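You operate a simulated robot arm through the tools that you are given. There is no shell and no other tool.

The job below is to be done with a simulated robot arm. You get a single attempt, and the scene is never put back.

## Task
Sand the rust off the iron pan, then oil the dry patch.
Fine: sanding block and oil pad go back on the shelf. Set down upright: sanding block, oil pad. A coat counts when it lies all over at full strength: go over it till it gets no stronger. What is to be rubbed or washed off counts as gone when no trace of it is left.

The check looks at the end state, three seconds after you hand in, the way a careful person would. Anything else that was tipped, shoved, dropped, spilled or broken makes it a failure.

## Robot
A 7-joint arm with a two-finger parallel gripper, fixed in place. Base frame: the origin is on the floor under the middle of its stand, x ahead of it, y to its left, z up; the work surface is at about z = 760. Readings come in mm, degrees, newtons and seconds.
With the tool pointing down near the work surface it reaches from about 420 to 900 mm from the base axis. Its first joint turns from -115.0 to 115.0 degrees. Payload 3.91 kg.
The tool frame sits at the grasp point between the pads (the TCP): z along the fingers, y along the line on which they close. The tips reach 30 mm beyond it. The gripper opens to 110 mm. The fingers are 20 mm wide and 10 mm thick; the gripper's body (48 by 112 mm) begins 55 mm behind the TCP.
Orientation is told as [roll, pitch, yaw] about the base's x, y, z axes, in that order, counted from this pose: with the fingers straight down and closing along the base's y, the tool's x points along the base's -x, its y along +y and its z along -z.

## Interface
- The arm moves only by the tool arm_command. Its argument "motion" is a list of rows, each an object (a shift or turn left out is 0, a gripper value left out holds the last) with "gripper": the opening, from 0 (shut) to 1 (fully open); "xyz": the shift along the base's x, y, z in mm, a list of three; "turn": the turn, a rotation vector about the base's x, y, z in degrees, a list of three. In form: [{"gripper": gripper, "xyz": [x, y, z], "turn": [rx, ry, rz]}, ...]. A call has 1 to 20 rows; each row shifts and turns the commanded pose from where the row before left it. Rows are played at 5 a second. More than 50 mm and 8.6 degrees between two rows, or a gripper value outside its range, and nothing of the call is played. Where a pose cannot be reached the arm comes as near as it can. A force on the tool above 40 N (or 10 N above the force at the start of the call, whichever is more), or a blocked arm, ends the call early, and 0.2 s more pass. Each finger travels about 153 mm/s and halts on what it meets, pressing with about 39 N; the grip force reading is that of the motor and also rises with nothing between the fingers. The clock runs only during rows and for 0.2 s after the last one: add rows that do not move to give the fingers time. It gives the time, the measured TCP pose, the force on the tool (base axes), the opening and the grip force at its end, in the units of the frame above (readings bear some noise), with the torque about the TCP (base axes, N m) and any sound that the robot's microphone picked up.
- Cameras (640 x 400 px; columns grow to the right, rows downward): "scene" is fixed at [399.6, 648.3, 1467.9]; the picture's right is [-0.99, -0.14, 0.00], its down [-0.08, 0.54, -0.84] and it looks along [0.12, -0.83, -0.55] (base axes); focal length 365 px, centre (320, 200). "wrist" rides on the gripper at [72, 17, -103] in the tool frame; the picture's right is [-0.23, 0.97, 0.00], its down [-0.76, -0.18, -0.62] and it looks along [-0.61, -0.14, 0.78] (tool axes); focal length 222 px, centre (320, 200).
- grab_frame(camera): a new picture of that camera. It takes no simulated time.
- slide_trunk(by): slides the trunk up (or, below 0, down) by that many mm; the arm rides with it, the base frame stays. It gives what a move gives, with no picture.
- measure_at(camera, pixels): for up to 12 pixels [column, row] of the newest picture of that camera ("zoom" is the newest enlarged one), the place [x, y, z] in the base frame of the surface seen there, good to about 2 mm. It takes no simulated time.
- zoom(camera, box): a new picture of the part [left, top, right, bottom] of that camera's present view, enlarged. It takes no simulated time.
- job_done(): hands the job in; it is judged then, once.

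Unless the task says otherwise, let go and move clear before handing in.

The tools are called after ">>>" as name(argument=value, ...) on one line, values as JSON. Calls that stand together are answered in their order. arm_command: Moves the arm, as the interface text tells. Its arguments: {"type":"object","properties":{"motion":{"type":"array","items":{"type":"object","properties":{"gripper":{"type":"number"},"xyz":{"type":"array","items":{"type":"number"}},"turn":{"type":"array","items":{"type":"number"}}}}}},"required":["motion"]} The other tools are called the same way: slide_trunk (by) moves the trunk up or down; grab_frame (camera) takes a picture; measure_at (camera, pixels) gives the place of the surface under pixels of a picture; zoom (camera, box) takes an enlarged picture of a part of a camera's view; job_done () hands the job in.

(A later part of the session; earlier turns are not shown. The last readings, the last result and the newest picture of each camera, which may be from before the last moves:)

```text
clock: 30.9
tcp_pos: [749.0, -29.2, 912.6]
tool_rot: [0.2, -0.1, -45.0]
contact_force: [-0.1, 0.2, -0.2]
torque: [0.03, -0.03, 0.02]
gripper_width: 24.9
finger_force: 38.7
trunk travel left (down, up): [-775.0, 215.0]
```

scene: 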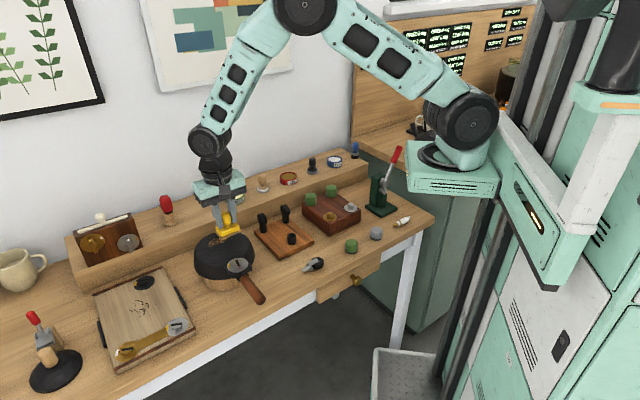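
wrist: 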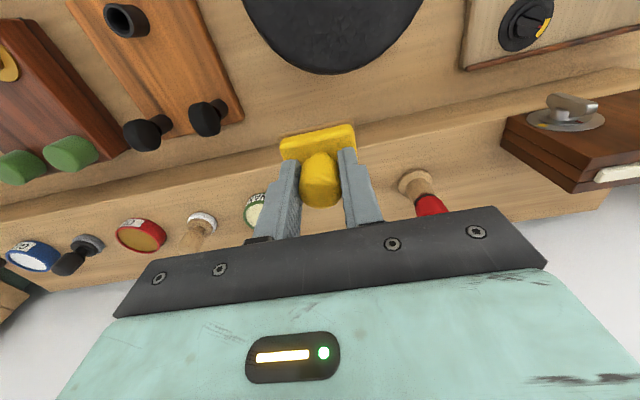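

Contact force dropped back to about zero after the strokes, so there is some hysteresis in height. I'll press 0.6 mm lower and continue with strokes moving toward the back of the patch.

>>> arm_command(motion=[{"xyz": [0, 0, -0.6]}, {"xyz": [5.5, 5.5, 0]}, {"xyz": [5.5, 5.5, 0]}, {"xyz": [5.5, 5.5, 0]}, {"xyz": [-5.5, -5.5, 0]}, {"xyz": [-5.5, -5.5, 0]}, {"xyz": [-5.5, -5.5, 0]}, {"xyz": [-5.5, -5.5, 0]}, {"xyz": [-5.5, -5.5, 0]}, {"xyz": [-5.5, -5.5, 0]}, {"xyz": [5, -5, 0]}, {"xyz": [5.5, 5.5, 0]}, {"xyz": [5.5, 5.5, 0]}, {"xyz": [5.5, 5.5, 0]}, {}])

```text
clock: 34.0
tcp_pos: [755.1, -37.7, 912.7]
tool_rot: [0.1, -0.2, -45.1]
contact_force: [-10.9, -19.2, 25.4]
torque: [-0.76, 0.29, -0.09]
gripper_width: 25.1
finger_force: 39.0
trunk travel left (down, up): [-775.0, 215.0]
```

Force is now 25 N down with 22 N sideways, which is too hard. I'll ease up 0.5 mm and continue the strokes toward the back.

>>> arm_command(motion=[{"xyz": [0, 0, 0.5]}, {"xyz": [5.5, 5.5, 0]}, {"xyz": [5.5, 5.5, 0]}, {"xyz": [5.5, 5.5, 0]}, {"xyz": [5, -5, 0]}, {"xyz": [-5.5, -5.5, 0]}, {"xyz": [-5.5, -5.5, 0]}, {"xyz": [-5.5, -5.5, 0]}, {"xyz": [-5.5, -5.5, 0]}, {"xyz": [-5.5, -5.5, 0]}, {"xyz": [-5.5, -5.5, 0]}, {"xyz": [5.5, 5.5, 0]}, {"xyz": [5.5, 5.5, 0]}, {"xyz": [5.5, 5.5, 0]}, {}])

```text
clock: 37.2
tcp_pos: [760.6, -38.9, 912.5]
tool_rot: [0.1, 0.0, -45.0]
contact_force: [-3.3, -5.9, 7.7]
torque: [-0.37, 0.24, -0.03]
gripper_width: 25.0
finger_force: 39.1
trunk travel left (down, up): [-775.0, 215.0]
```

Force is fine at 7.7 N and the whole area has been covered again. I'll lift off and move the block back toward the shelf, checking the pan on the way.

>>> arm_command(motion=[{"xyz": [0, 0, 3]}, {"xyz": [0, 0, 15]}, {"xyz": [0, 0, 30]}, {"xyz": [15, -25, 25]}, {"xyz": [25, -35, 0]}, {"xyz": [25, -35, 0]}, {"xyz": [25, -35, 0]}, {"xyz": [29.2, -31.4, 0]}, {}])

>>> grab_frame(camera="scene")

>>> zoom(camera="scene", box=[190, 225, 270, 305])

>>> zoom(camera="scene", box=[204, 233, 240, 253])

>>> zoom(camera="wrist", box=[250, 80, 410, 230])

```text
clock: 39.2
tcp_pos: [882.5, -202.9, 986.2]
tool_rot: [0.1, 0.0, -45.0]
contact_force: [0.6, 0.3, -0.5]
torque: [0.01, -0.02, -0.02]
gripper_width: 25.1
finger_force: 38.4
trunk travel left (down, up): [-775.0, 215.0]
```

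```text
taken
```

scene: 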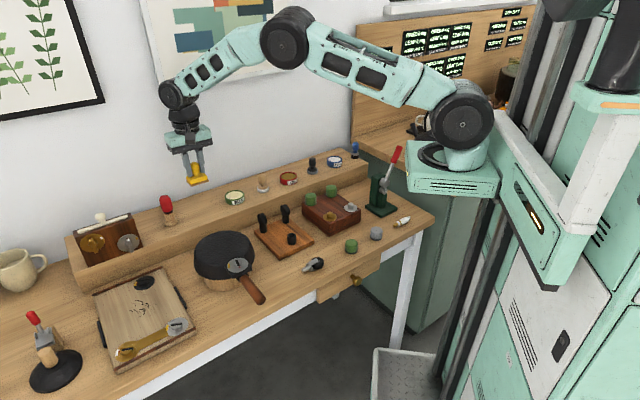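

```text
5.00 times, centred on (230, 265) of scene
```

zoom: 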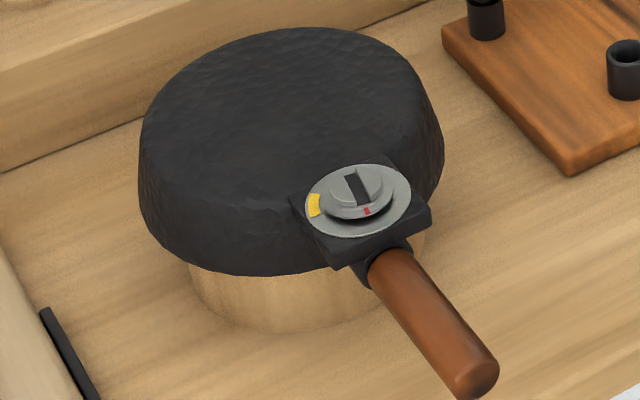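

```text
16.00 times, centred on (222, 243) of scene
```

zoom: 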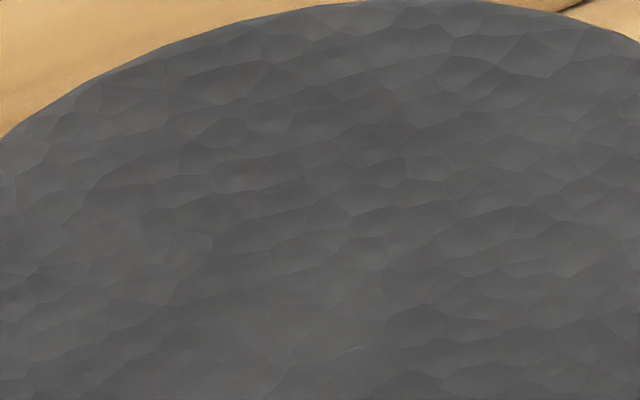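

```text
2.67 times, centred on (330, 155) of wrist
```

zoom: 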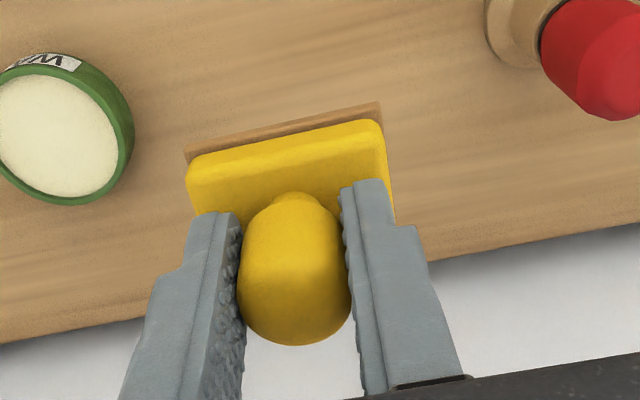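

The pan is clean and unmoved, with its outline identical to before. I'll return the block to its original spot at (879.5,-200.5), going down slowly.

>>> arm_command(motion=[{"xyz": [-3, 2.4, -30]}, {"xyz": [0, 0, -30]}, {"xyz": [0, 0, -25]}, {"xyz": [0, 0, -10]}, {"xyz": [0, 0, -4]}, {}])

```text
clock: 40.6
tcp_pos: [875.7, -197.5, 886.6]
tool_rot: [0.1, 0.0, -45.0]
contact_force: [0.6, 0.7, -0.6]
torque: [-0.02, 0.0, -0.03]
gripper_width: 25.1
finger_force: 39.2
trunk travel left (down, up): [-775.0, 215.0]
```

It's hovering about 2 mm above the shelf. I'll nudge it onto the original spot and lower it to a light touch.

>>> arm_command(motion=[{"xyz": [3.5, -3, 0]}, {"xyz": [0, 0, -1]}, {"xyz": [0, 0, -0.7]}, {}])

```text
clock: 41.6
tcp_pos: [880.3, -201.6, 884.7]
tool_rot: [0.1, 0.0, -45.0]
contact_force: [0.4, -0.3, -1.4]
torque: [-0.02, 0.02, 0.04]
gripper_width: 24.8
finger_force: 39.4
trunk travel left (down, up): [-775.0, 215.0]
```

>>> arm_command(motion=[{"xyz": [0, 0, -0.6]}, {"xyz": [0, 0, -0.5]}, {}])

```text
clock: 42.5
tcp_pos: [880.4, -201.1, 884.6]
tool_rot: [0.2, -0.1, -45.0]
contact_force: [-0.3, 0.3, 7.9]
torque: [-0.17, 0.22, -0.03]
gripper_width: 25.1
finger_force: 38.6
trunk travel left (down, up): [-775.0, 215.0]
```

The block is resting on the shelf with 7.9 N. I'll open the fingers gradually and rise clear.

>>> arm_command(motion=[{"gripper": 0.25, "xyz": [0, 0, 0.3]}, {"gripper": 0.3}, {"gripper": 0.4}, {"gripper": 0.5}, {"gripper": 0.6}, {"gripper": 0.6}])

>>> zoom(camera="scene", box=[160, 150, 250, 230])

```text
clock: 43.9
tcp_pos: [879.6, -201.8, 883.7]
tool_rot: [0.1, 0.0, -45.0]
contact_force: [1.2, 0.1, -0.2]
torque: [0.0, -0.02, -0.01]
gripper_width: 66.0
finger_force: 0.0
trunk travel left (down, up): [-775.0, 215.0]
```

```text
5.00 times, centred on (205, 190) of scene
```

zoom: 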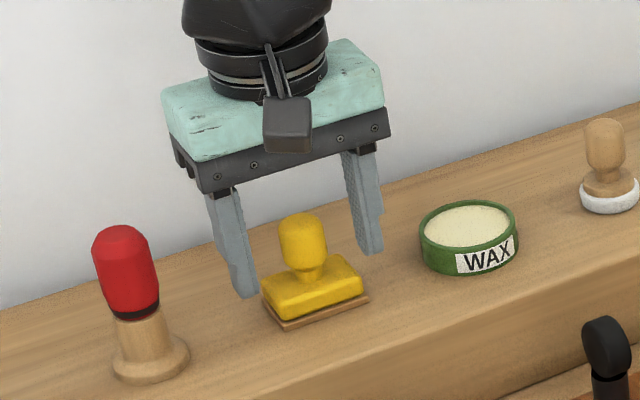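

The block stands upright in its place. I'll rise clear and move back to survey the pan, the board and the other surfaces with the wrist camera, looking for the dry patch.

>>> arm_command(motion=[{"xyz": [0, 0, 20]}, {"xyz": [0, 0, 35]}, {"xyz": [0, 0, 45]}, {"xyz": [-20, 30, 30]}, {"xyz": [-30, 35, 20]}, {"xyz": [-35, 35, 20]}, {"xyz": [-35, 30, 20]}, {"xyz": [-35, 30, 10]}, {"xyz": [-30, 25, 0]}, {}])

>>> grab_frame(camera="wrist")

>>> measure_at(camera="scene", pixels=[[100, 300], [165, 270], [190, 325], [115, 370], [145, 310], [285, 240], [330, 212]])

```text
refused: row 5 steps farther than a row can; nothing moved
```

```text
taken
```

wrist: 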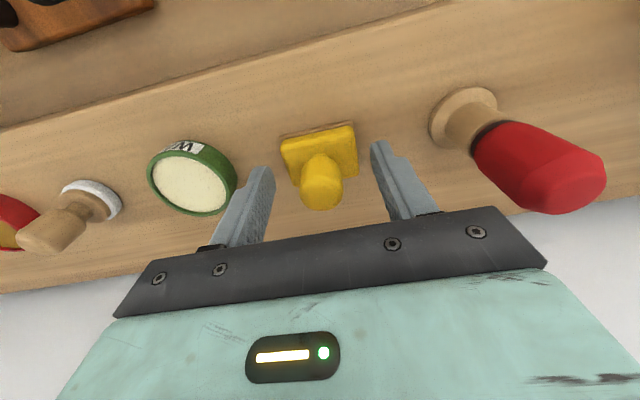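

```text
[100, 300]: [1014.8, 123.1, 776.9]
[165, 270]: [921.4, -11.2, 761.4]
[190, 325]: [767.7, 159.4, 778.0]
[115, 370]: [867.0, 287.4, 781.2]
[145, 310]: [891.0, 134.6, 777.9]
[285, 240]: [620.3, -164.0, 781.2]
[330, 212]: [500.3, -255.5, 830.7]
```

The move was refused because one row was too long, so nothing moved. I'll repeat it with shorter steps.

>>> arm_command(motion=[{"xyz": [0, 0, 20]}, {"xyz": [0, 0, 35]}, {"xyz": [0, 0, 45]}, {"xyz": [-20, 25, 30]}, {"xyz": [-28, 28, 20]}, {"xyz": [-30, 30, 15]}, {"xyz": [-30, 30, 15]}, {"xyz": [-30, 30, 10]}, {"xyz": [-30, 30, 10]}, {"xyz": [-15, 20, 0]}, {}])

>>> grab_frame(camera="wrist")

```text
clock: 46.2
tcp_pos: [697.6, -10.4, 1082.3]
tool_rot: [0.1, 0.1, -45.1]
contact_force: [-0.5, 0.4, -0.2]
torque: [0.0, 0.0, 0.01]
gripper_width: 66.1
finger_force: 0.2
trunk travel left (down, up): [-775.0, 215.0]
```

```text
taken
```

wrist: 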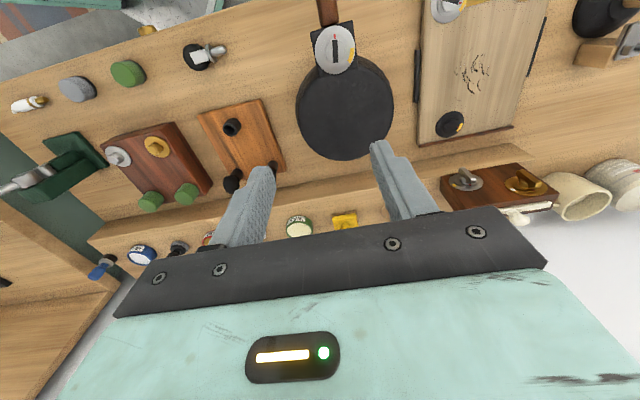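

>>> zoom(camera="wrist", box=[280, 40, 420, 170])

>>> zoom(camera="wrist", box=[410, 0, 560, 160])

>>> zoom(camera="wrist", box=[90, 90, 300, 220])

```text
3.08 times, centred on (350, 105) of wrist
```

zoom: 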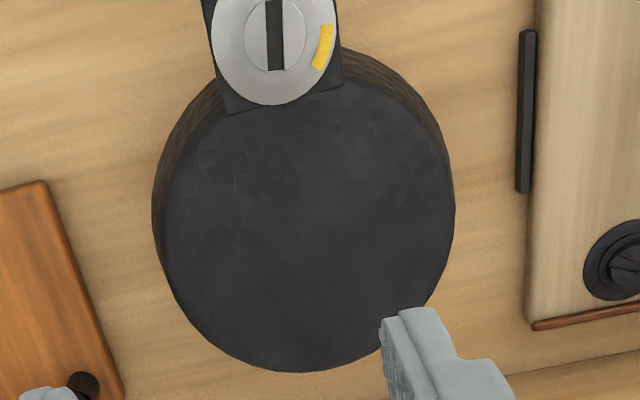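

```text
2.50 times, centred on (485, 80) of wrist
```

zoom: 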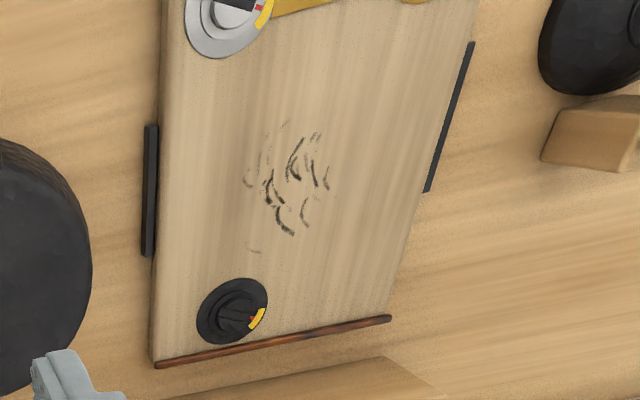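

```text
3.05 times, centred on (195, 155) of wrist
```

zoom: 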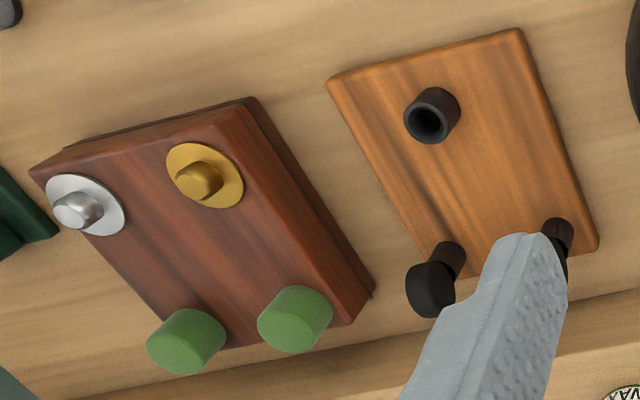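

In the overhead wrist zoom the pan may have a very slightly lighter area near (330,170), but it isn't conclusive. I'll move the camera closer over the pan for a better look.

>>> arm_command(motion=[{"gripper": 1.0, "xyz": [20, -10, -35]}, {"xyz": [20, -10, -35]}, {"xyz": [20, -10, -35]}, {"xyz": [0, 0, -15]}, {}])

>>> zoom(camera="wrist", box=[200, 0, 440, 200])

>>> grab_frame(camera="wrist")

```text
clock: 47.5
tcp_pos: [758.5, -38.6, 963.5]
tool_rot: [0.1, 0.0, -45.0]
contact_force: [0.4, 0.0, 0.3]
torque: [0.03, 0.01, 0.0]
gripper_width: 110.0
finger_force: 0.2
trunk travel left (down, up): [-775.0, 215.0]
```

```text
2.00 times, centred on (320, 100) of wrist
```

zoom: 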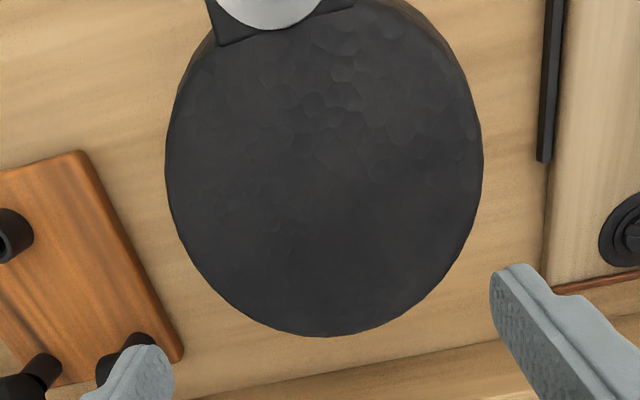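

```text
taken
```

wrist: 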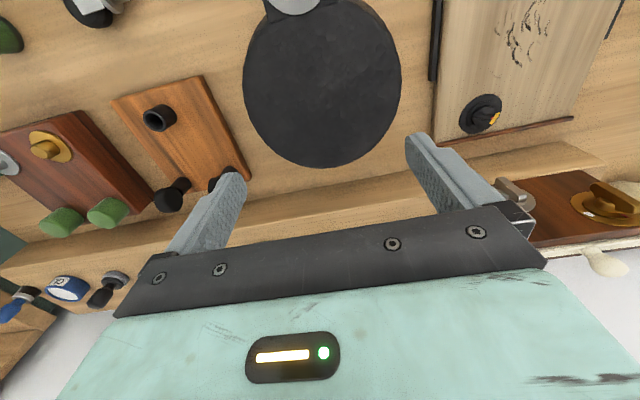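

The pan top looks evenly dark here; I'll enlarge it in sections to look for a duller patch.

>>> zoom(camera="wrist", box=[240, 70, 330, 170])

>>> zoom(camera="wrist", box=[315, 70, 405, 170])

>>> zoom(camera="wrist", box=[250, 0, 400, 90])

```text
4.00 times, centred on (285, 120) of wrist
```

zoom: 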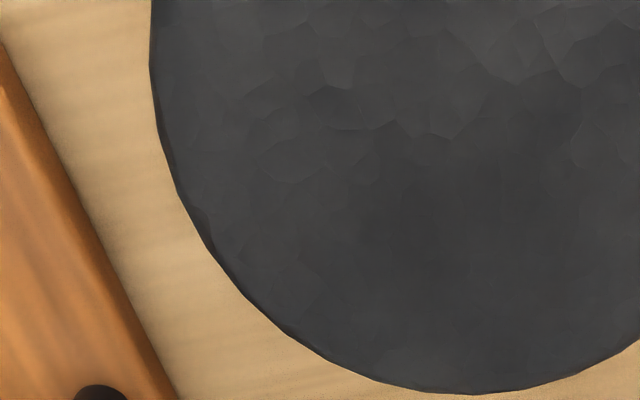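

```text
4.00 times, centred on (360, 120) of wrist
```

zoom: 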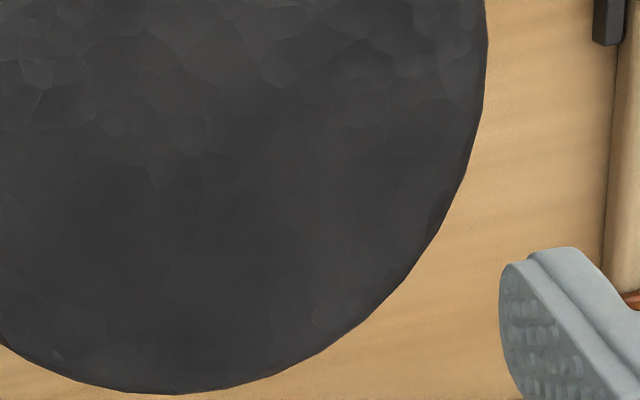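

```text
4.27 times, centred on (325, 45) of wrist
```

zoom: 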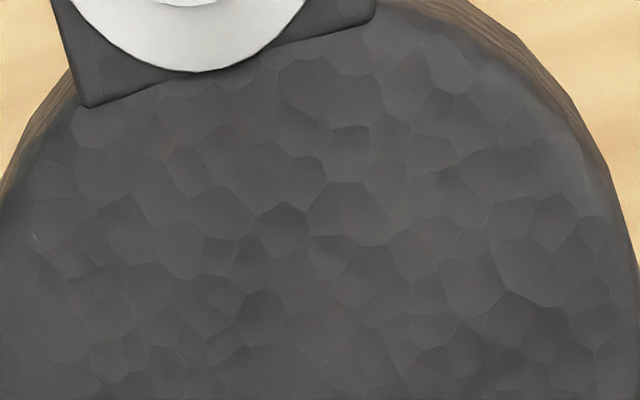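

No sharp patch stands out, only a faint warmer, lighter tone in the middle and front of the pan top. I'll look again from the scene camera with different crops and move the arm out of the way.

>>> arm_command(motion=[{"xyz": [0, 0, 30]}, {"xyz": [-20, -30, 25]}, {"xyz": [-25, -35, 20]}, {"xyz": [-25, -35, 0]}, {"xyz": [-25, -35, 0]}, {}])

>>> zoom(camera="scene", box=[188, 224, 268, 284])

>>> zoom(camera="scene", box=[195, 245, 235, 275])

>>> grab_frame(camera="wrist")

```text
clock: 48.9
tcp_pos: [662.6, -172.1, 1039.0]
tool_rot: [0.0, -0.1, -45.1]
contact_force: [0.9, 0.9, 0.7]
torque: [0.04, 0.02, -0.02]
gripper_width: 109.9
finger_force: 0.1
trunk travel left (down, up): [-775.0, 215.0]
```

```text
6.67 times, centred on (228, 254) of scene
```

zoom: 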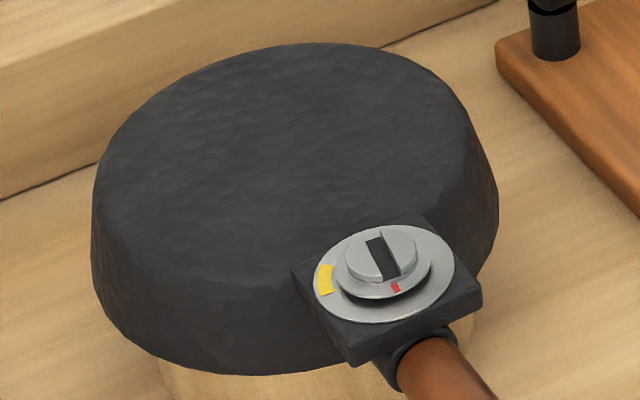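

```text
13.33 times, centred on (215, 260) of scene
```

zoom: 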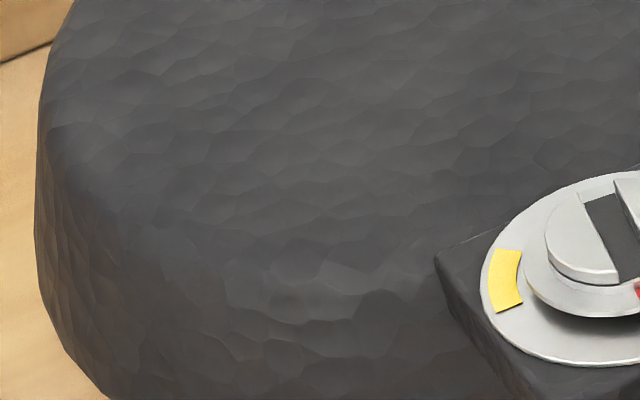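

```text
taken
```

wrist: 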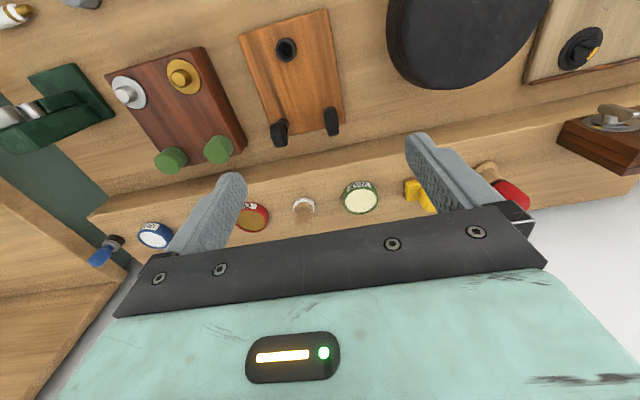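

I see no separate dry patch anywhere, so the bare iron where the rust was is the patch to oil. Next I'll measure the black pad and the OIL tin beside it.

>>> zoom(camera="scene", box=[270, 145, 350, 195])

>>> measure_at(camera="zoom", pixels=[[338, 95], [338, 110], [320, 125], [358, 125], [338, 150], [340, 180], [338, 210], [305, 190], [374, 190], [338, 230], [304, 210], [375, 212]])

>>> measure_at(camera="zoom", pixels=[[150, 255], [84, 262], [218, 240], [150, 225], [150, 285], [80, 258], [222, 238], [150, 310], [100, 270], [200, 245], [260, 250], [420, 210]])

```text
8.00 times, centred on (310, 170) of scene
```

zoom: 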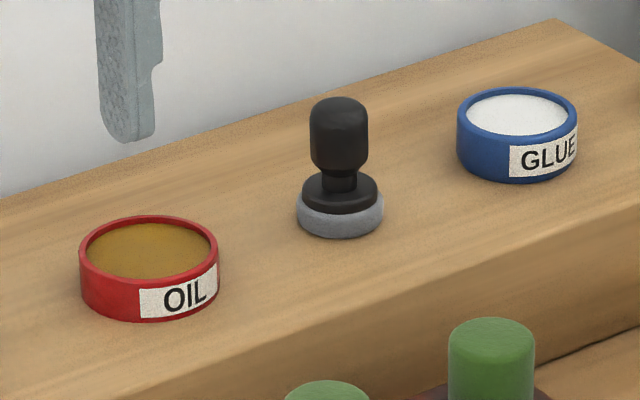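

```text
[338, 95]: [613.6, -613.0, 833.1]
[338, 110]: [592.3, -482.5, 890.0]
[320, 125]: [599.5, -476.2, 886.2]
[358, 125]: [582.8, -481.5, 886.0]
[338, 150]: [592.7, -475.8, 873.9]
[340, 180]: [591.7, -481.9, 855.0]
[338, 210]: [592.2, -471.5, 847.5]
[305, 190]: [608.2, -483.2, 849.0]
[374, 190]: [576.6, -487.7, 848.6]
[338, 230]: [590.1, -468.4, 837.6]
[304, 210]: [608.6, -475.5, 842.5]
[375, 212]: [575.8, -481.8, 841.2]
```

```text
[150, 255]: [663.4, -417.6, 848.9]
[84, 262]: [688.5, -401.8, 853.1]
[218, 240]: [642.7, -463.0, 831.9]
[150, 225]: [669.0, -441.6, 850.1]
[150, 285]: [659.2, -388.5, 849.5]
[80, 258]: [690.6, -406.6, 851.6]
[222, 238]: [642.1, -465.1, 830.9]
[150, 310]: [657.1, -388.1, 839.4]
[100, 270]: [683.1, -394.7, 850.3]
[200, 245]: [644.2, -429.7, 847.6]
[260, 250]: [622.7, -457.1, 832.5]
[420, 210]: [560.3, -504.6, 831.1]
```

The OIL tin is centred near (664,-415), with its rim at z≈852 and the oil at z≈849. The black pad is at about (592,-484) with its knob top at z≈892. I'll move above the pad and refine with the wrist camera.

>>> arm_command(motion=[{"gripper": 0.6, "xyz": [-8, -39, 0]}, {"xyz": [-9, -39, 0]}, {"xyz": [-9, -39, 0]}, {"xyz": [-9, -39, -10]}, {"xyz": [-9, -39, -10]}, {"xyz": [-9, -39, -15]}, {"xyz": [-9, -39, -15]}, {"xyz": [-8, -39, -20]}, {"xyz": [0, 0, -20]}, {}])

>>> grab_frame(camera="wrist")

>>> zoom(camera="scene", box=[270, 115, 350, 195])

```text
clock: 51.0
tcp_pos: [593.2, -485.9, 949.5]
tool_rot: [0.1, -0.1, -45.0]
contact_force: [-1.4, -0.3, 0.6]
torque: [-0.01, -0.01, 0.02]
gripper_width: 66.1
finger_force: 0.0
trunk travel left (down, up): [-775.0, 215.0]
```

```text
taken
```

wrist: 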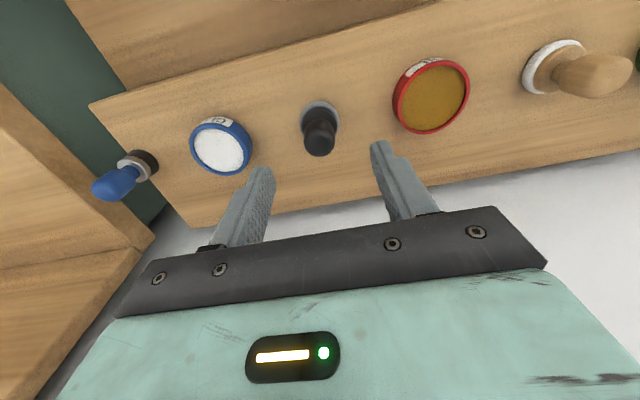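

```text
5.00 times, centred on (310, 155) of scene
```

zoom: 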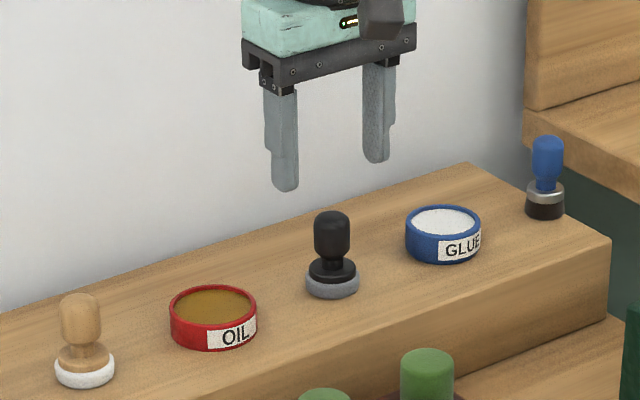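

>>> zoom(camera="wrist", box=[270, 60, 490, 180])

>>> measure_at(camera="zoom", pixels=[[145, 240], [145, 200], [100, 240], [190, 240], [145, 275], [95, 165], [200, 165], [150, 122], [480, 100], [370, 120], [570, 80], [470, 200]])

```text
2.91 times, centred on (380, 120) of wrist
```

zoom: 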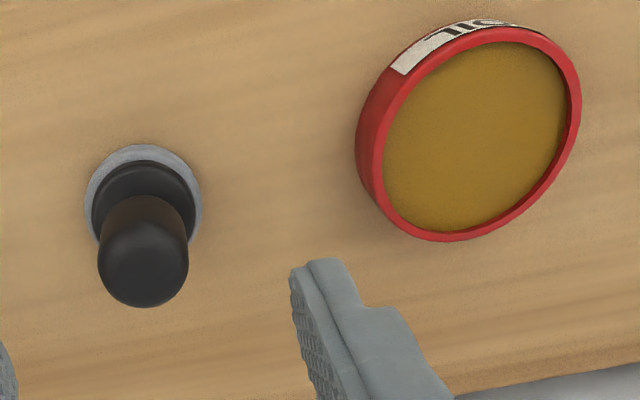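

```text
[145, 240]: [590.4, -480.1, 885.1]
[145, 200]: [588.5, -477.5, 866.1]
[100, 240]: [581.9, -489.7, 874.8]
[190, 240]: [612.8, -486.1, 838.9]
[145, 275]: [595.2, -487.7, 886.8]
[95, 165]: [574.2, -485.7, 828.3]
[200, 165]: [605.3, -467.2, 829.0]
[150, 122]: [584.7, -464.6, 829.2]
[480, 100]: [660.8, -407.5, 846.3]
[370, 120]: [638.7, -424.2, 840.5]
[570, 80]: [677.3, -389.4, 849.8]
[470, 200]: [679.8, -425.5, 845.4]
```

The pad's centre works out to about (593,-483) from the felt outline, so the TCP is nearly over it. I'll descend in two stages to z≈884.

>>> arm_command(motion=[{"xyz": [0, 1.5, -20]}, {"xyz": [0, 0, -20]}, {"xyz": [0, 0, -15]}, {"xyz": [0, 0, -9]}, {}, {}])

>>> zoom(camera="scene", box=[270, 115, 350, 195])

>>> zoom(camera="wrist", box=[220, 80, 420, 230])

```text
clock: 52.5
tcp_pos: [592.4, -484.1, 884.5]
tool_rot: [0.2, 0.0, -45.0]
contact_force: [0.4, 0.2, 0.1]
torque: [0.01, -0.01, 0.02]
gripper_width: 66.0
finger_force: 0.0
trunk travel left (down, up): [-775.0, 215.0]
```

```text
5.00 times, centred on (310, 155) of scene
```

zoom: 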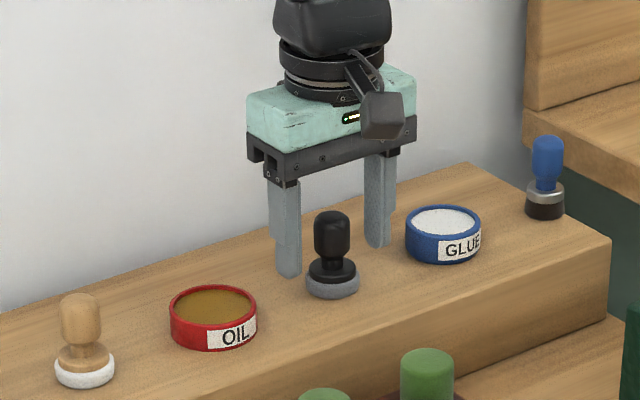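

```text
2.67 times, centred on (320, 155) of wrist
```

zoom: 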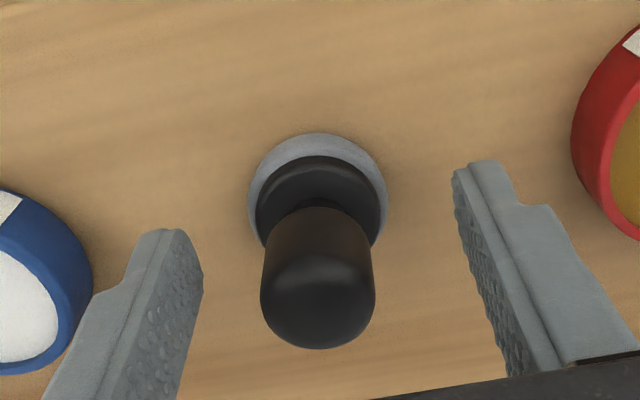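

The knob is centred between the fingers in both views, matching how the block looked. I'll close on it.

>>> arm_command(motion=[{"gripper": 0.45}, {"gripper": 0.35}, {"gripper": 0.28}, {"gripper": 0.22}, {"gripper": 0.16}, {"gripper": 0.1}, {"gripper": 0.0}, {}, {}])

>>> zoom(camera="scene", box=[270, 115, 350, 195])

```text
clock: 54.5
tcp_pos: [592.1, -483.3, 883.6]
tool_rot: [0.1, 0.1, -44.9]
contact_force: [-0.1, -0.2, 2.0]
torque: [-0.04, 0.05, 0.0]
gripper_width: 24.7
finger_force: 38.9
trunk travel left (down, up): [-775.0, 215.0]
```

```text
5.00 times, centred on (310, 155) of scene
```

zoom: 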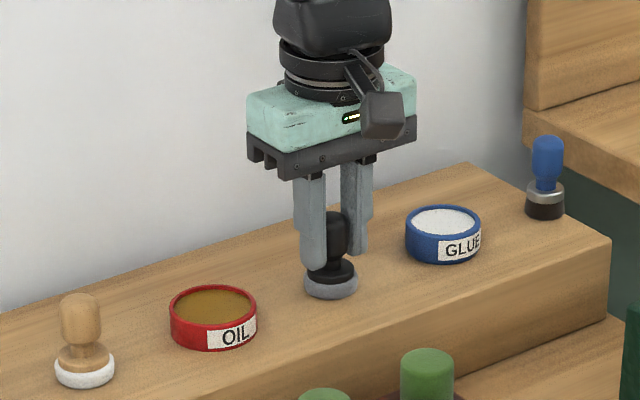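

The pad is held at 24.7 mm with its bottom about 53 mm below the TCP. I'll lift it and carry it over the OIL tin at (666,-414.5), staying above the rim.

>>> arm_command(motion=[{"xyz": [0, 0, 8]}, {"xyz": [0, 0, 20]}, {"xyz": [0, 0, 25]}, {"xyz": [25, 23, 0]}, {"xyz": [25, 23, 0]}, {"xyz": [23.5, 22.8, 0]}, {}, {}])

>>> grab_frame(camera="wrist")

>>> zoom(camera="scene", box=[250, 125, 330, 195])

>>> zoom(camera="wrist", box=[240, 60, 440, 210])

```text
clock: 56.2
tcp_pos: [667.6, -414.4, 939.8]
tool_rot: [0.1, 0.0, -44.9]
contact_force: [0.1, -0.6, -0.4]
torque: [0.02, 0.01, -0.01]
gripper_width: 24.6
finger_force: 39.1
trunk travel left (down, up): [-775.0, 215.0]
```

```text
taken
```

wrist: 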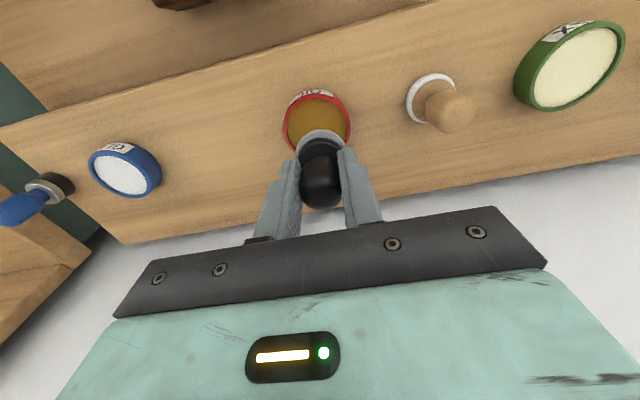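

```text
5.71 times, centred on (290, 160) of scene
```

zoom: 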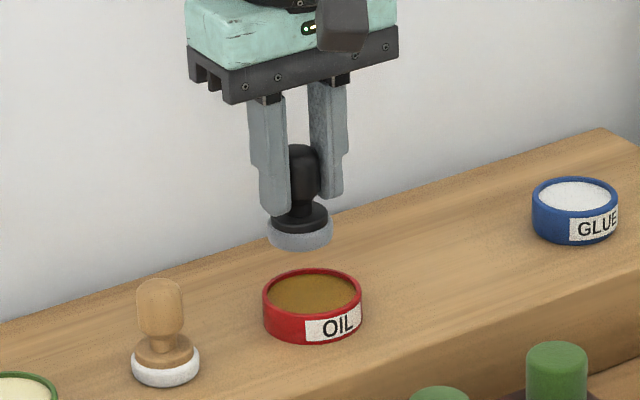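

```text
2.67 times, centred on (340, 135) of wrist
```

zoom: 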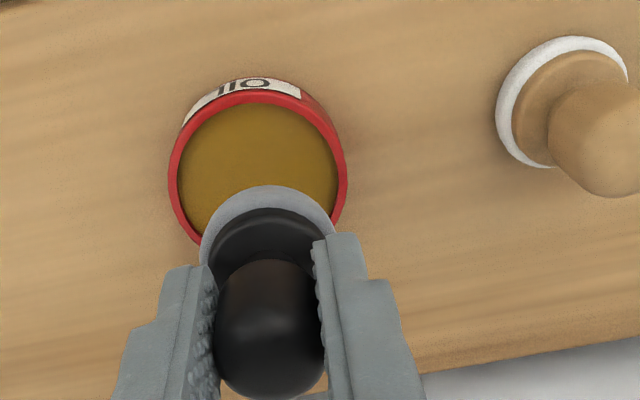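

Projecting the tin rim from both views puts its centre near (662,-412), so the pad needs to move about (-5.5,+2.5). I'll shift, then lower to just above the oil.

>>> arm_command(motion=[{"xyz": [-5.5, 2.5, 0]}, {"xyz": [0, 0, -15]}, {"xyz": [0, 0, -13]}, {"xyz": [0, 0, -5]}, {}, {}])

>>> zoom(camera="scene", box=[260, 145, 316, 195])

>>> zoom(camera="wrist", box=[240, 60, 440, 210])

```text
clock: 57.6
tcp_pos: [660.6, -412.9, 905.5]
tool_rot: [0.1, 0.0, -44.9]
contact_force: [-0.7, -0.9, -1.0]
torque: [-0.01, 0.0, 0.0]
gripper_width: 24.7
finger_force: 39.2
trunk travel left (down, up): [-775.0, 215.0]
```

```text
8.00 times, centred on (288, 170) of scene
```

zoom: 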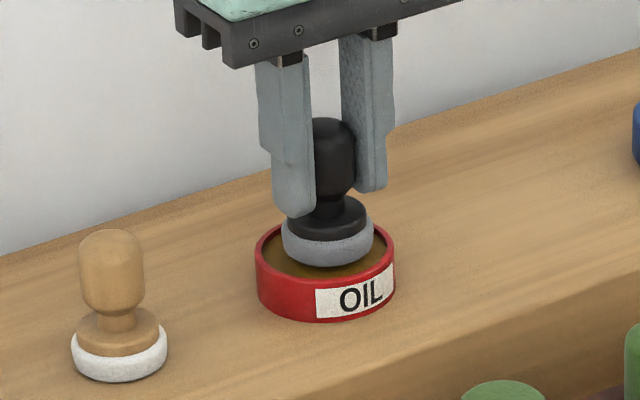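

```text
2.67 times, centred on (340, 135) of wrist
```

zoom: 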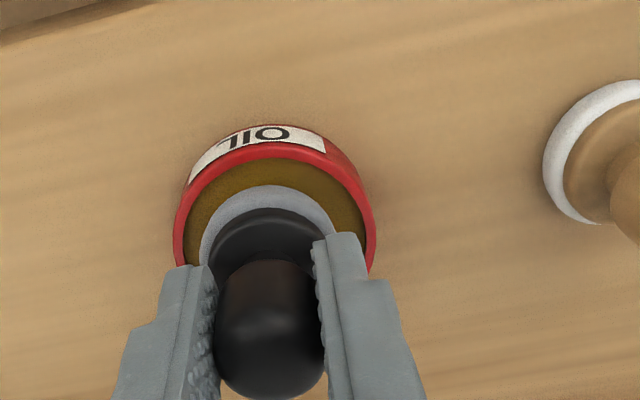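

The pad sits centrally inside the tin rim in both views. I'll lower it slowly into the oil, watching the force.

>>> arm_command(motion=[{"xyz": [0, 0, -1.2]}, {"xyz": [0, 0, -1.2]}, {"xyz": [0, 0, -1.2]}, {}])

>>> zoom(camera="scene", box=[260, 145, 316, 195])

```text
clock: 58.6
tcp_pos: [660.1, -413.1, 900.7]
tool_rot: [0.0, 0.0, -45.0]
contact_force: [0.0, 0.7, -0.4]
torque: [-0.01, -0.01, 0.0]
gripper_width: 24.6
finger_force: 39.0
trunk travel left (down, up): [-775.0, 215.0]
```

```text
8.00 times, centred on (288, 170) of scene
```

zoom: 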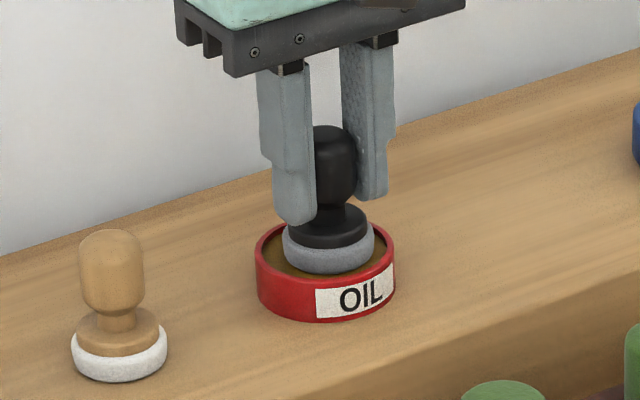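

No contact yet at 900.7. I'll continue down in small steps.

>>> arm_command(motion=[{"xyz": [0, 0, -1]}, {"xyz": [0, 0, -1]}, {}])

```text
clock: 59.5
tcp_pos: [659.5, -412.1, 900.4]
tool_rot: [0.2, -0.2, -45.0]
contact_force: [-1.0, -1.0, 20.6]
torque: [-0.12, 0.1, -0.01]
gripper_width: 24.7
finger_force: 39.1
trunk travel left (down, up): [-775.0, 215.0]
```

Contact with the oil surface at 900.4 gave 20.6 N, a bit firm. I'll hold briefly while easing up, then lift straight out and look at the pad.

>>> arm_command(motion=[{"xyz": [0, 0, 0.5]}, {}, {}, {"xyz": [0, 0, 2]}, {"xyz": [0, 0, 6]}, {"xyz": [0, 0, 15]}, {"xyz": [0, 0, 20]}, {}])

>>> zoom(camera="scene", box=[260, 135, 316, 185])

>>> zoom(camera="wrist", box=[240, 60, 440, 210])

```text
clock: 61.2
tcp_pos: [659.4, -413.3, 943.6]
tool_rot: [0.1, 0.1, -45.0]
contact_force: [-0.7, -0.1, -0.4]
torque: [-0.03, -0.01, -0.02]
gripper_width: 24.9
finger_force: 38.8
trunk travel left (down, up): [-775.0, 215.0]
```

```text
8.00 times, centred on (288, 160) of scene
```

zoom: 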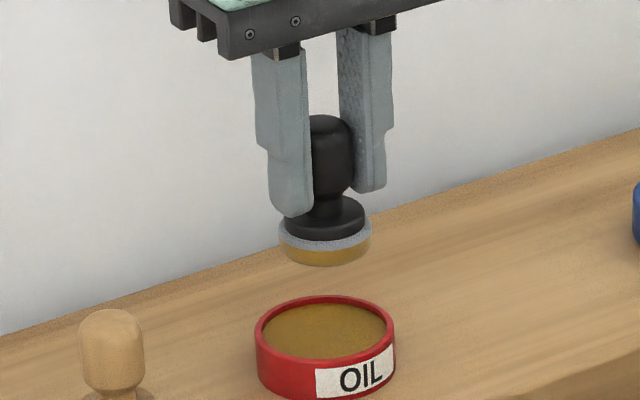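

```text
2.67 times, centred on (340, 135) of wrist
```

zoom: 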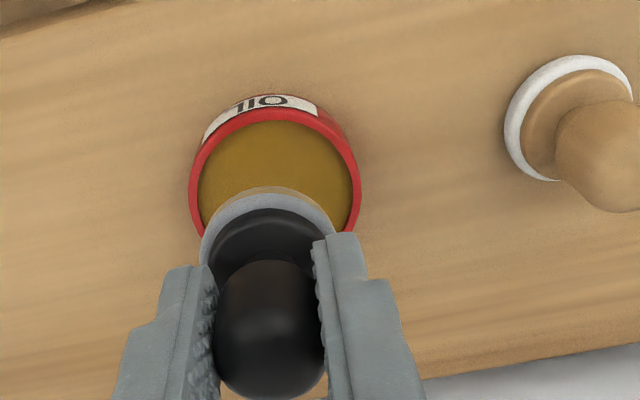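

The pad's lower rim is now amber (zoom (325,250)), so it's loaded, and the tin is undisturbed. I'll carry it over to the pan, above the former rust area.

>>> arm_command(motion=[{"xyz": [0, 0, 35]}, {"xyz": [10.5, 42, 0]}, {"xyz": [10.5, 42, 0]}, {"xyz": [10.5, 42, 0]}, {"xyz": [10.5, 42, 0]}, {"xyz": [10.5, 42, 0]}, {"xyz": [10.5, 42, 0]}, {"xyz": [10.5, 42, 0]}, {"xyz": [10.5, 42, 0]}, {"xyz": [10.5, 42, 0]}, {"xyz": [0, 0, -25]}, {"xyz": [0, 0, -25]}, {"xyz": [0, 0, -8]}, {}])

>>> zoom(camera="scene", box=[180, 190, 280, 290])

```text
clock: 64.2
tcp_pos: [755.1, -35.7, 919.6]
tool_rot: [0.3, 0.0, -44.9]
contact_force: [0.4, 0.3, -1.0]
torque: [0.01, 0.0, 0.03]
gripper_width: 24.6
finger_force: 39.3
trunk travel left (down, up): [-775.0, 215.0]
```

```text
4.00 times, centred on (230, 240) of scene
```

zoom: 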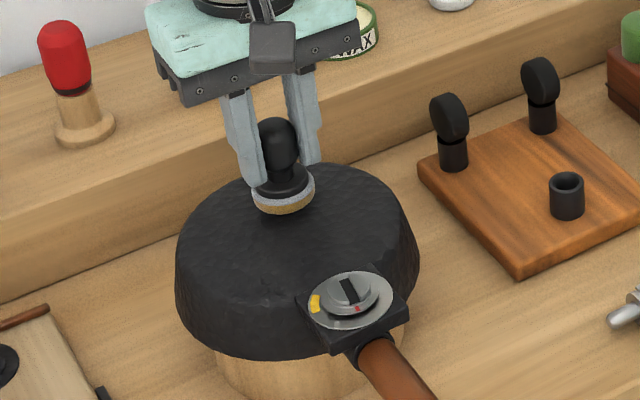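

The pad hovers above the patch at (755,-36). I'll lower it in small steps until it touches.

>>> arm_command(motion=[{"xyz": [0, 0, -3]}, {"xyz": [0, 0, -2]}, {"xyz": [0, 0, -1]}, {}])

```text
clock: 65.2
tcp_pos: [754.7, -35.7, 913.6]
tool_rot: [0.1, -0.1, -45.1]
contact_force: [-0.6, 0.3, -0.4]
torque: [0.01, 0.01, 0.02]
gripper_width: 24.6
finger_force: 39.3
trunk travel left (down, up): [-775.0, 215.0]
```

>>> arm_command(motion=[{"xyz": [0, 0, -0.8]}, {"xyz": [0, 0, -0.6]}, {}])

```text
clock: 66.0
tcp_pos: [755.3, -35.0, 913.4]
tool_rot: [0.1, 0.1, -44.9]
contact_force: [0.6, -0.5, -0.5]
torque: [-0.02, 0.0, 0.02]
gripper_width: 24.3
finger_force: 38.6
trunk travel left (down, up): [-775.0, 215.0]
```

>>> arm_command(motion=[{"xyz": [0, 0, -0.6]}, {"xyz": [0, 0, -0.5]}, {}])

```text
clock: 66.8
tcp_pos: [754.4, -34.3, 912.6]
tool_rot: [0.2, 0.0, -45.0]
contact_force: [-1.3, -0.3, 5.9]
torque: [-0.13, 0.08, -0.02]
gripper_width: 24.6
finger_force: 39.0
trunk travel left (down, up): [-775.0, 215.0]
```

Contact at 912.6 with 5.9 N. I'll stroke along the patch and see what the coat looks like.

>>> arm_command(motion=[{"xyz": [5, 5, 0]}, {"xyz": [5, 5, 0]}, {"xyz": [5, 5, 0]}, {"xyz": [-5, -5, 0]}, {"xyz": [-5, -5, 0]}, {"xyz": [-5, -5, 0]}, {"xyz": [-5, -5, 0]}, {"xyz": [-5, -5, 0]}, {"xyz": [-5, -5, 0]}, {"xyz": [5, 5, 0]}, {"xyz": [5, 5, 0]}, {"xyz": [5, 5, 0]}, {}])

>>> zoom(camera="scene", box=[190, 215, 262, 270])

>>> zoom(camera="wrist", box=[200, 0, 440, 200])

```text
clock: 69.7
tcp_pos: [753.9, -35.8, 910.9]
tool_rot: [0.2, -0.1, -45.0]
contact_force: [-2.8, -4.5, 16.6]
torque: [-0.32, 0.17, -0.03]
gripper_width: 25.0
finger_force: 39.1
trunk travel left (down, up): [-775.0, 215.0]
```

```text
7.27 times, centred on (226, 242) of scene
```

zoom: 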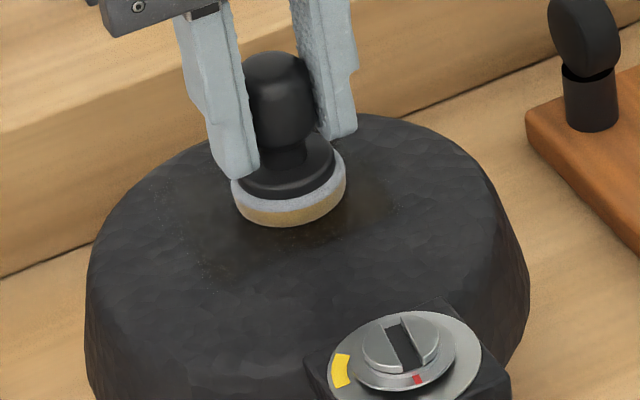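

```text
2.00 times, centred on (320, 100) of wrist
```

zoom: 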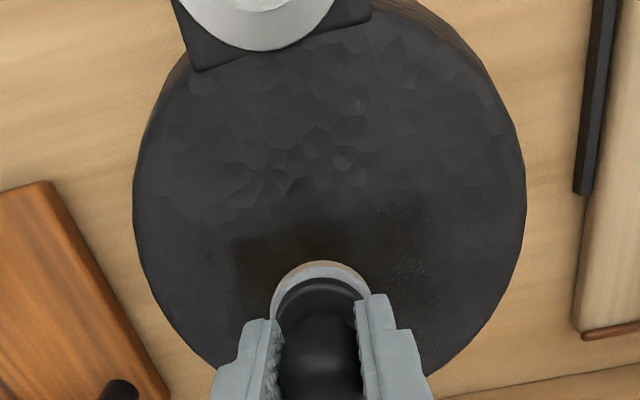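

A darker oily film is appearing where the pad passed. I'll lift off to see the shape of the coat and the patch.

>>> arm_command(motion=[{"xyz": [0, 0, 3]}, {"xyz": [0, 0, 12]}, {"xyz": [0, 0, 25]}, {"xyz": [10, -30, 10]}, {"xyz": [10, -30, 0]}, {"xyz": [8, -25, 0]}, {}])

>>> zoom(camera="scene", box=[190, 225, 262, 270])

>>> zoom(camera="scene", box=[202, 230, 242, 255])

>>> zoom(camera="wrist", box=[220, 0, 420, 130])

```text
clock: 71.2
tcp_pos: [784.2, -118.3, 961.2]
tool_rot: [0.1, 0.0, -45.0]
contact_force: [-0.4, -0.3, -0.2]
torque: [0.02, 0.01, 0.0]
gripper_width: 24.6
finger_force: 39.3
trunk travel left (down, up): [-775.0, 215.0]
```

```text
8.89 times, centred on (226, 248) of scene
```

zoom: 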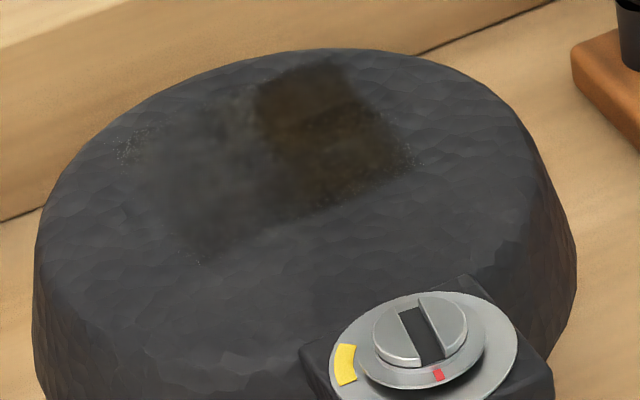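

```text
16.00 times, centred on (222, 242) of scene
```

zoom: 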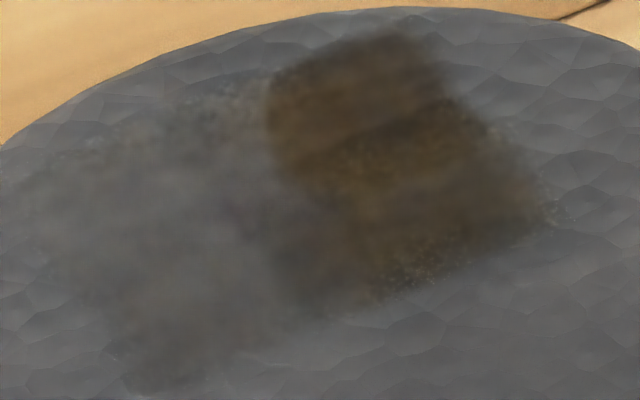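

```text
3.08 times, centred on (320, 65) of wrist
```

zoom: 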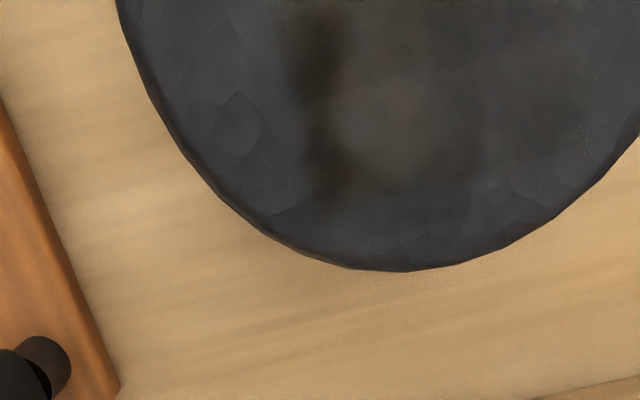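

The oil film is strong (brown) at the low end of the stroke and only thin (grey) at the high end, so pressure was uneven. I'll check how much oil is left on the pad and measure the coat's outline.

>>> zoom(camera="scene", box=[200, 175, 260, 225])

>>> zoom(camera="scene", box=[202, 230, 242, 255])

>>> measure_at(camera="zoom", pixels=[[400, 35], [270, 100], [300, 260], [370, 300], [545, 210], [460, 110], [140, 385], [30, 210], [150, 110], [290, 330], [50, 270], [220, 80]])

```text
8.00 times, centred on (230, 200) of scene
```

zoom: 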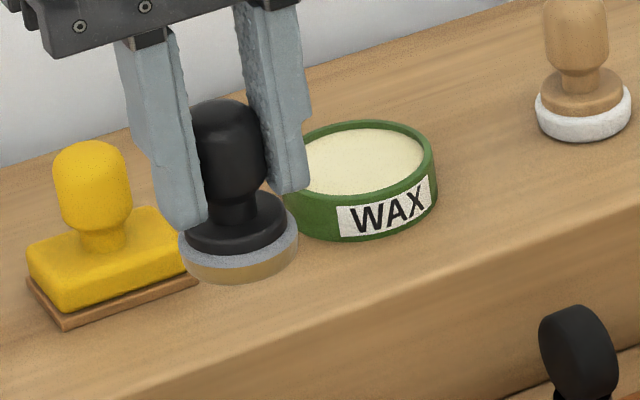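

```text
16.00 times, centred on (222, 242) of scene
```

zoom: 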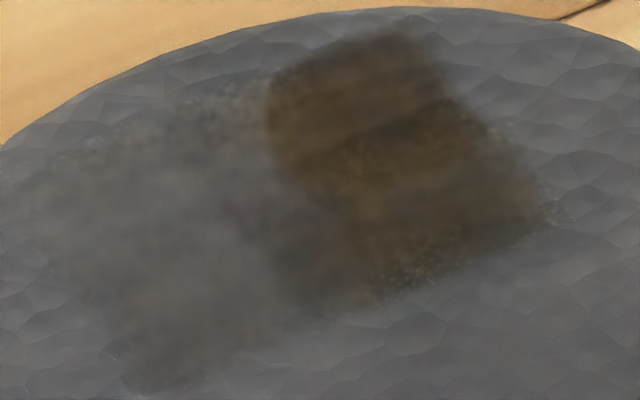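

```text
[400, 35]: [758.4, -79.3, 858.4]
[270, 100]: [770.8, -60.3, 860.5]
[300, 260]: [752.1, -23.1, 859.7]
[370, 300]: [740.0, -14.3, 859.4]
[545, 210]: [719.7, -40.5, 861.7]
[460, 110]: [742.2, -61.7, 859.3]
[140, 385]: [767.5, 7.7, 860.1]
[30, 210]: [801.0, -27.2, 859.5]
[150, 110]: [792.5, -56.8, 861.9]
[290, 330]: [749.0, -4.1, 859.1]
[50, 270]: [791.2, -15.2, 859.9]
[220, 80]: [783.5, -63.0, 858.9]
```

The film spans roughly 68×55 mm, brown at one end and thin grey at the other, and the pad still carries oil. I'll take a clearer overhead look from higher up before the next passes.

>>> arm_command(motion=[{"xyz": [-5, 15, 40]}, {"xyz": [-5, 15, 40]}, {}])

>>> grab_frame(camera="wrist")

>>> zoom(camera="wrist", box=[250, 0, 410, 120])

```text
clock: 72.0
tcp_pos: [775.9, -90.5, 1041.7]
tool_rot: [0.0, -0.1, -45.0]
contact_force: [0.4, 0.3, -0.6]
torque: [-0.02, 0.0, 0.04]
gripper_width: 24.8
finger_force: 38.8
trunk travel left (down, up): [-775.0, 215.0]
```

```text
taken
```

wrist: 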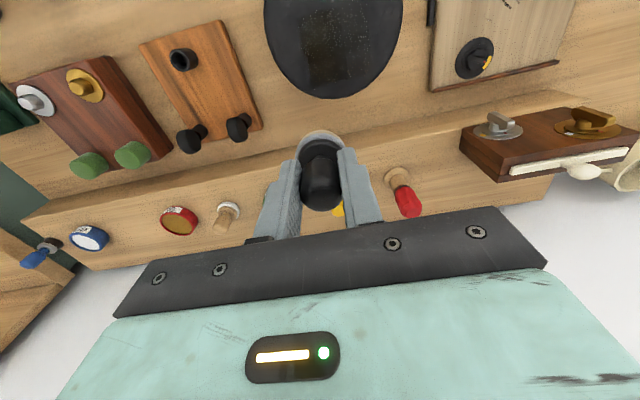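

```text
3.33 times, centred on (330, 60) of wrist
```

zoom: 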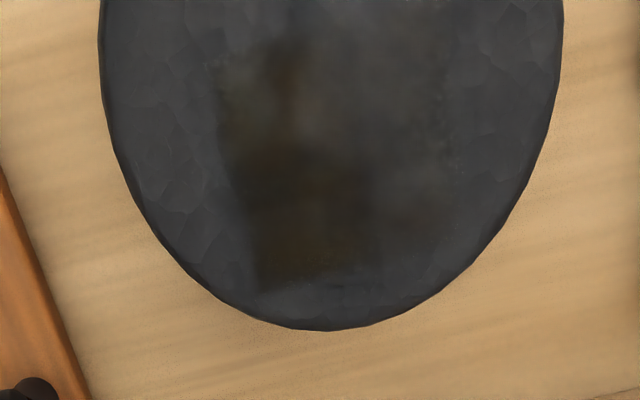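

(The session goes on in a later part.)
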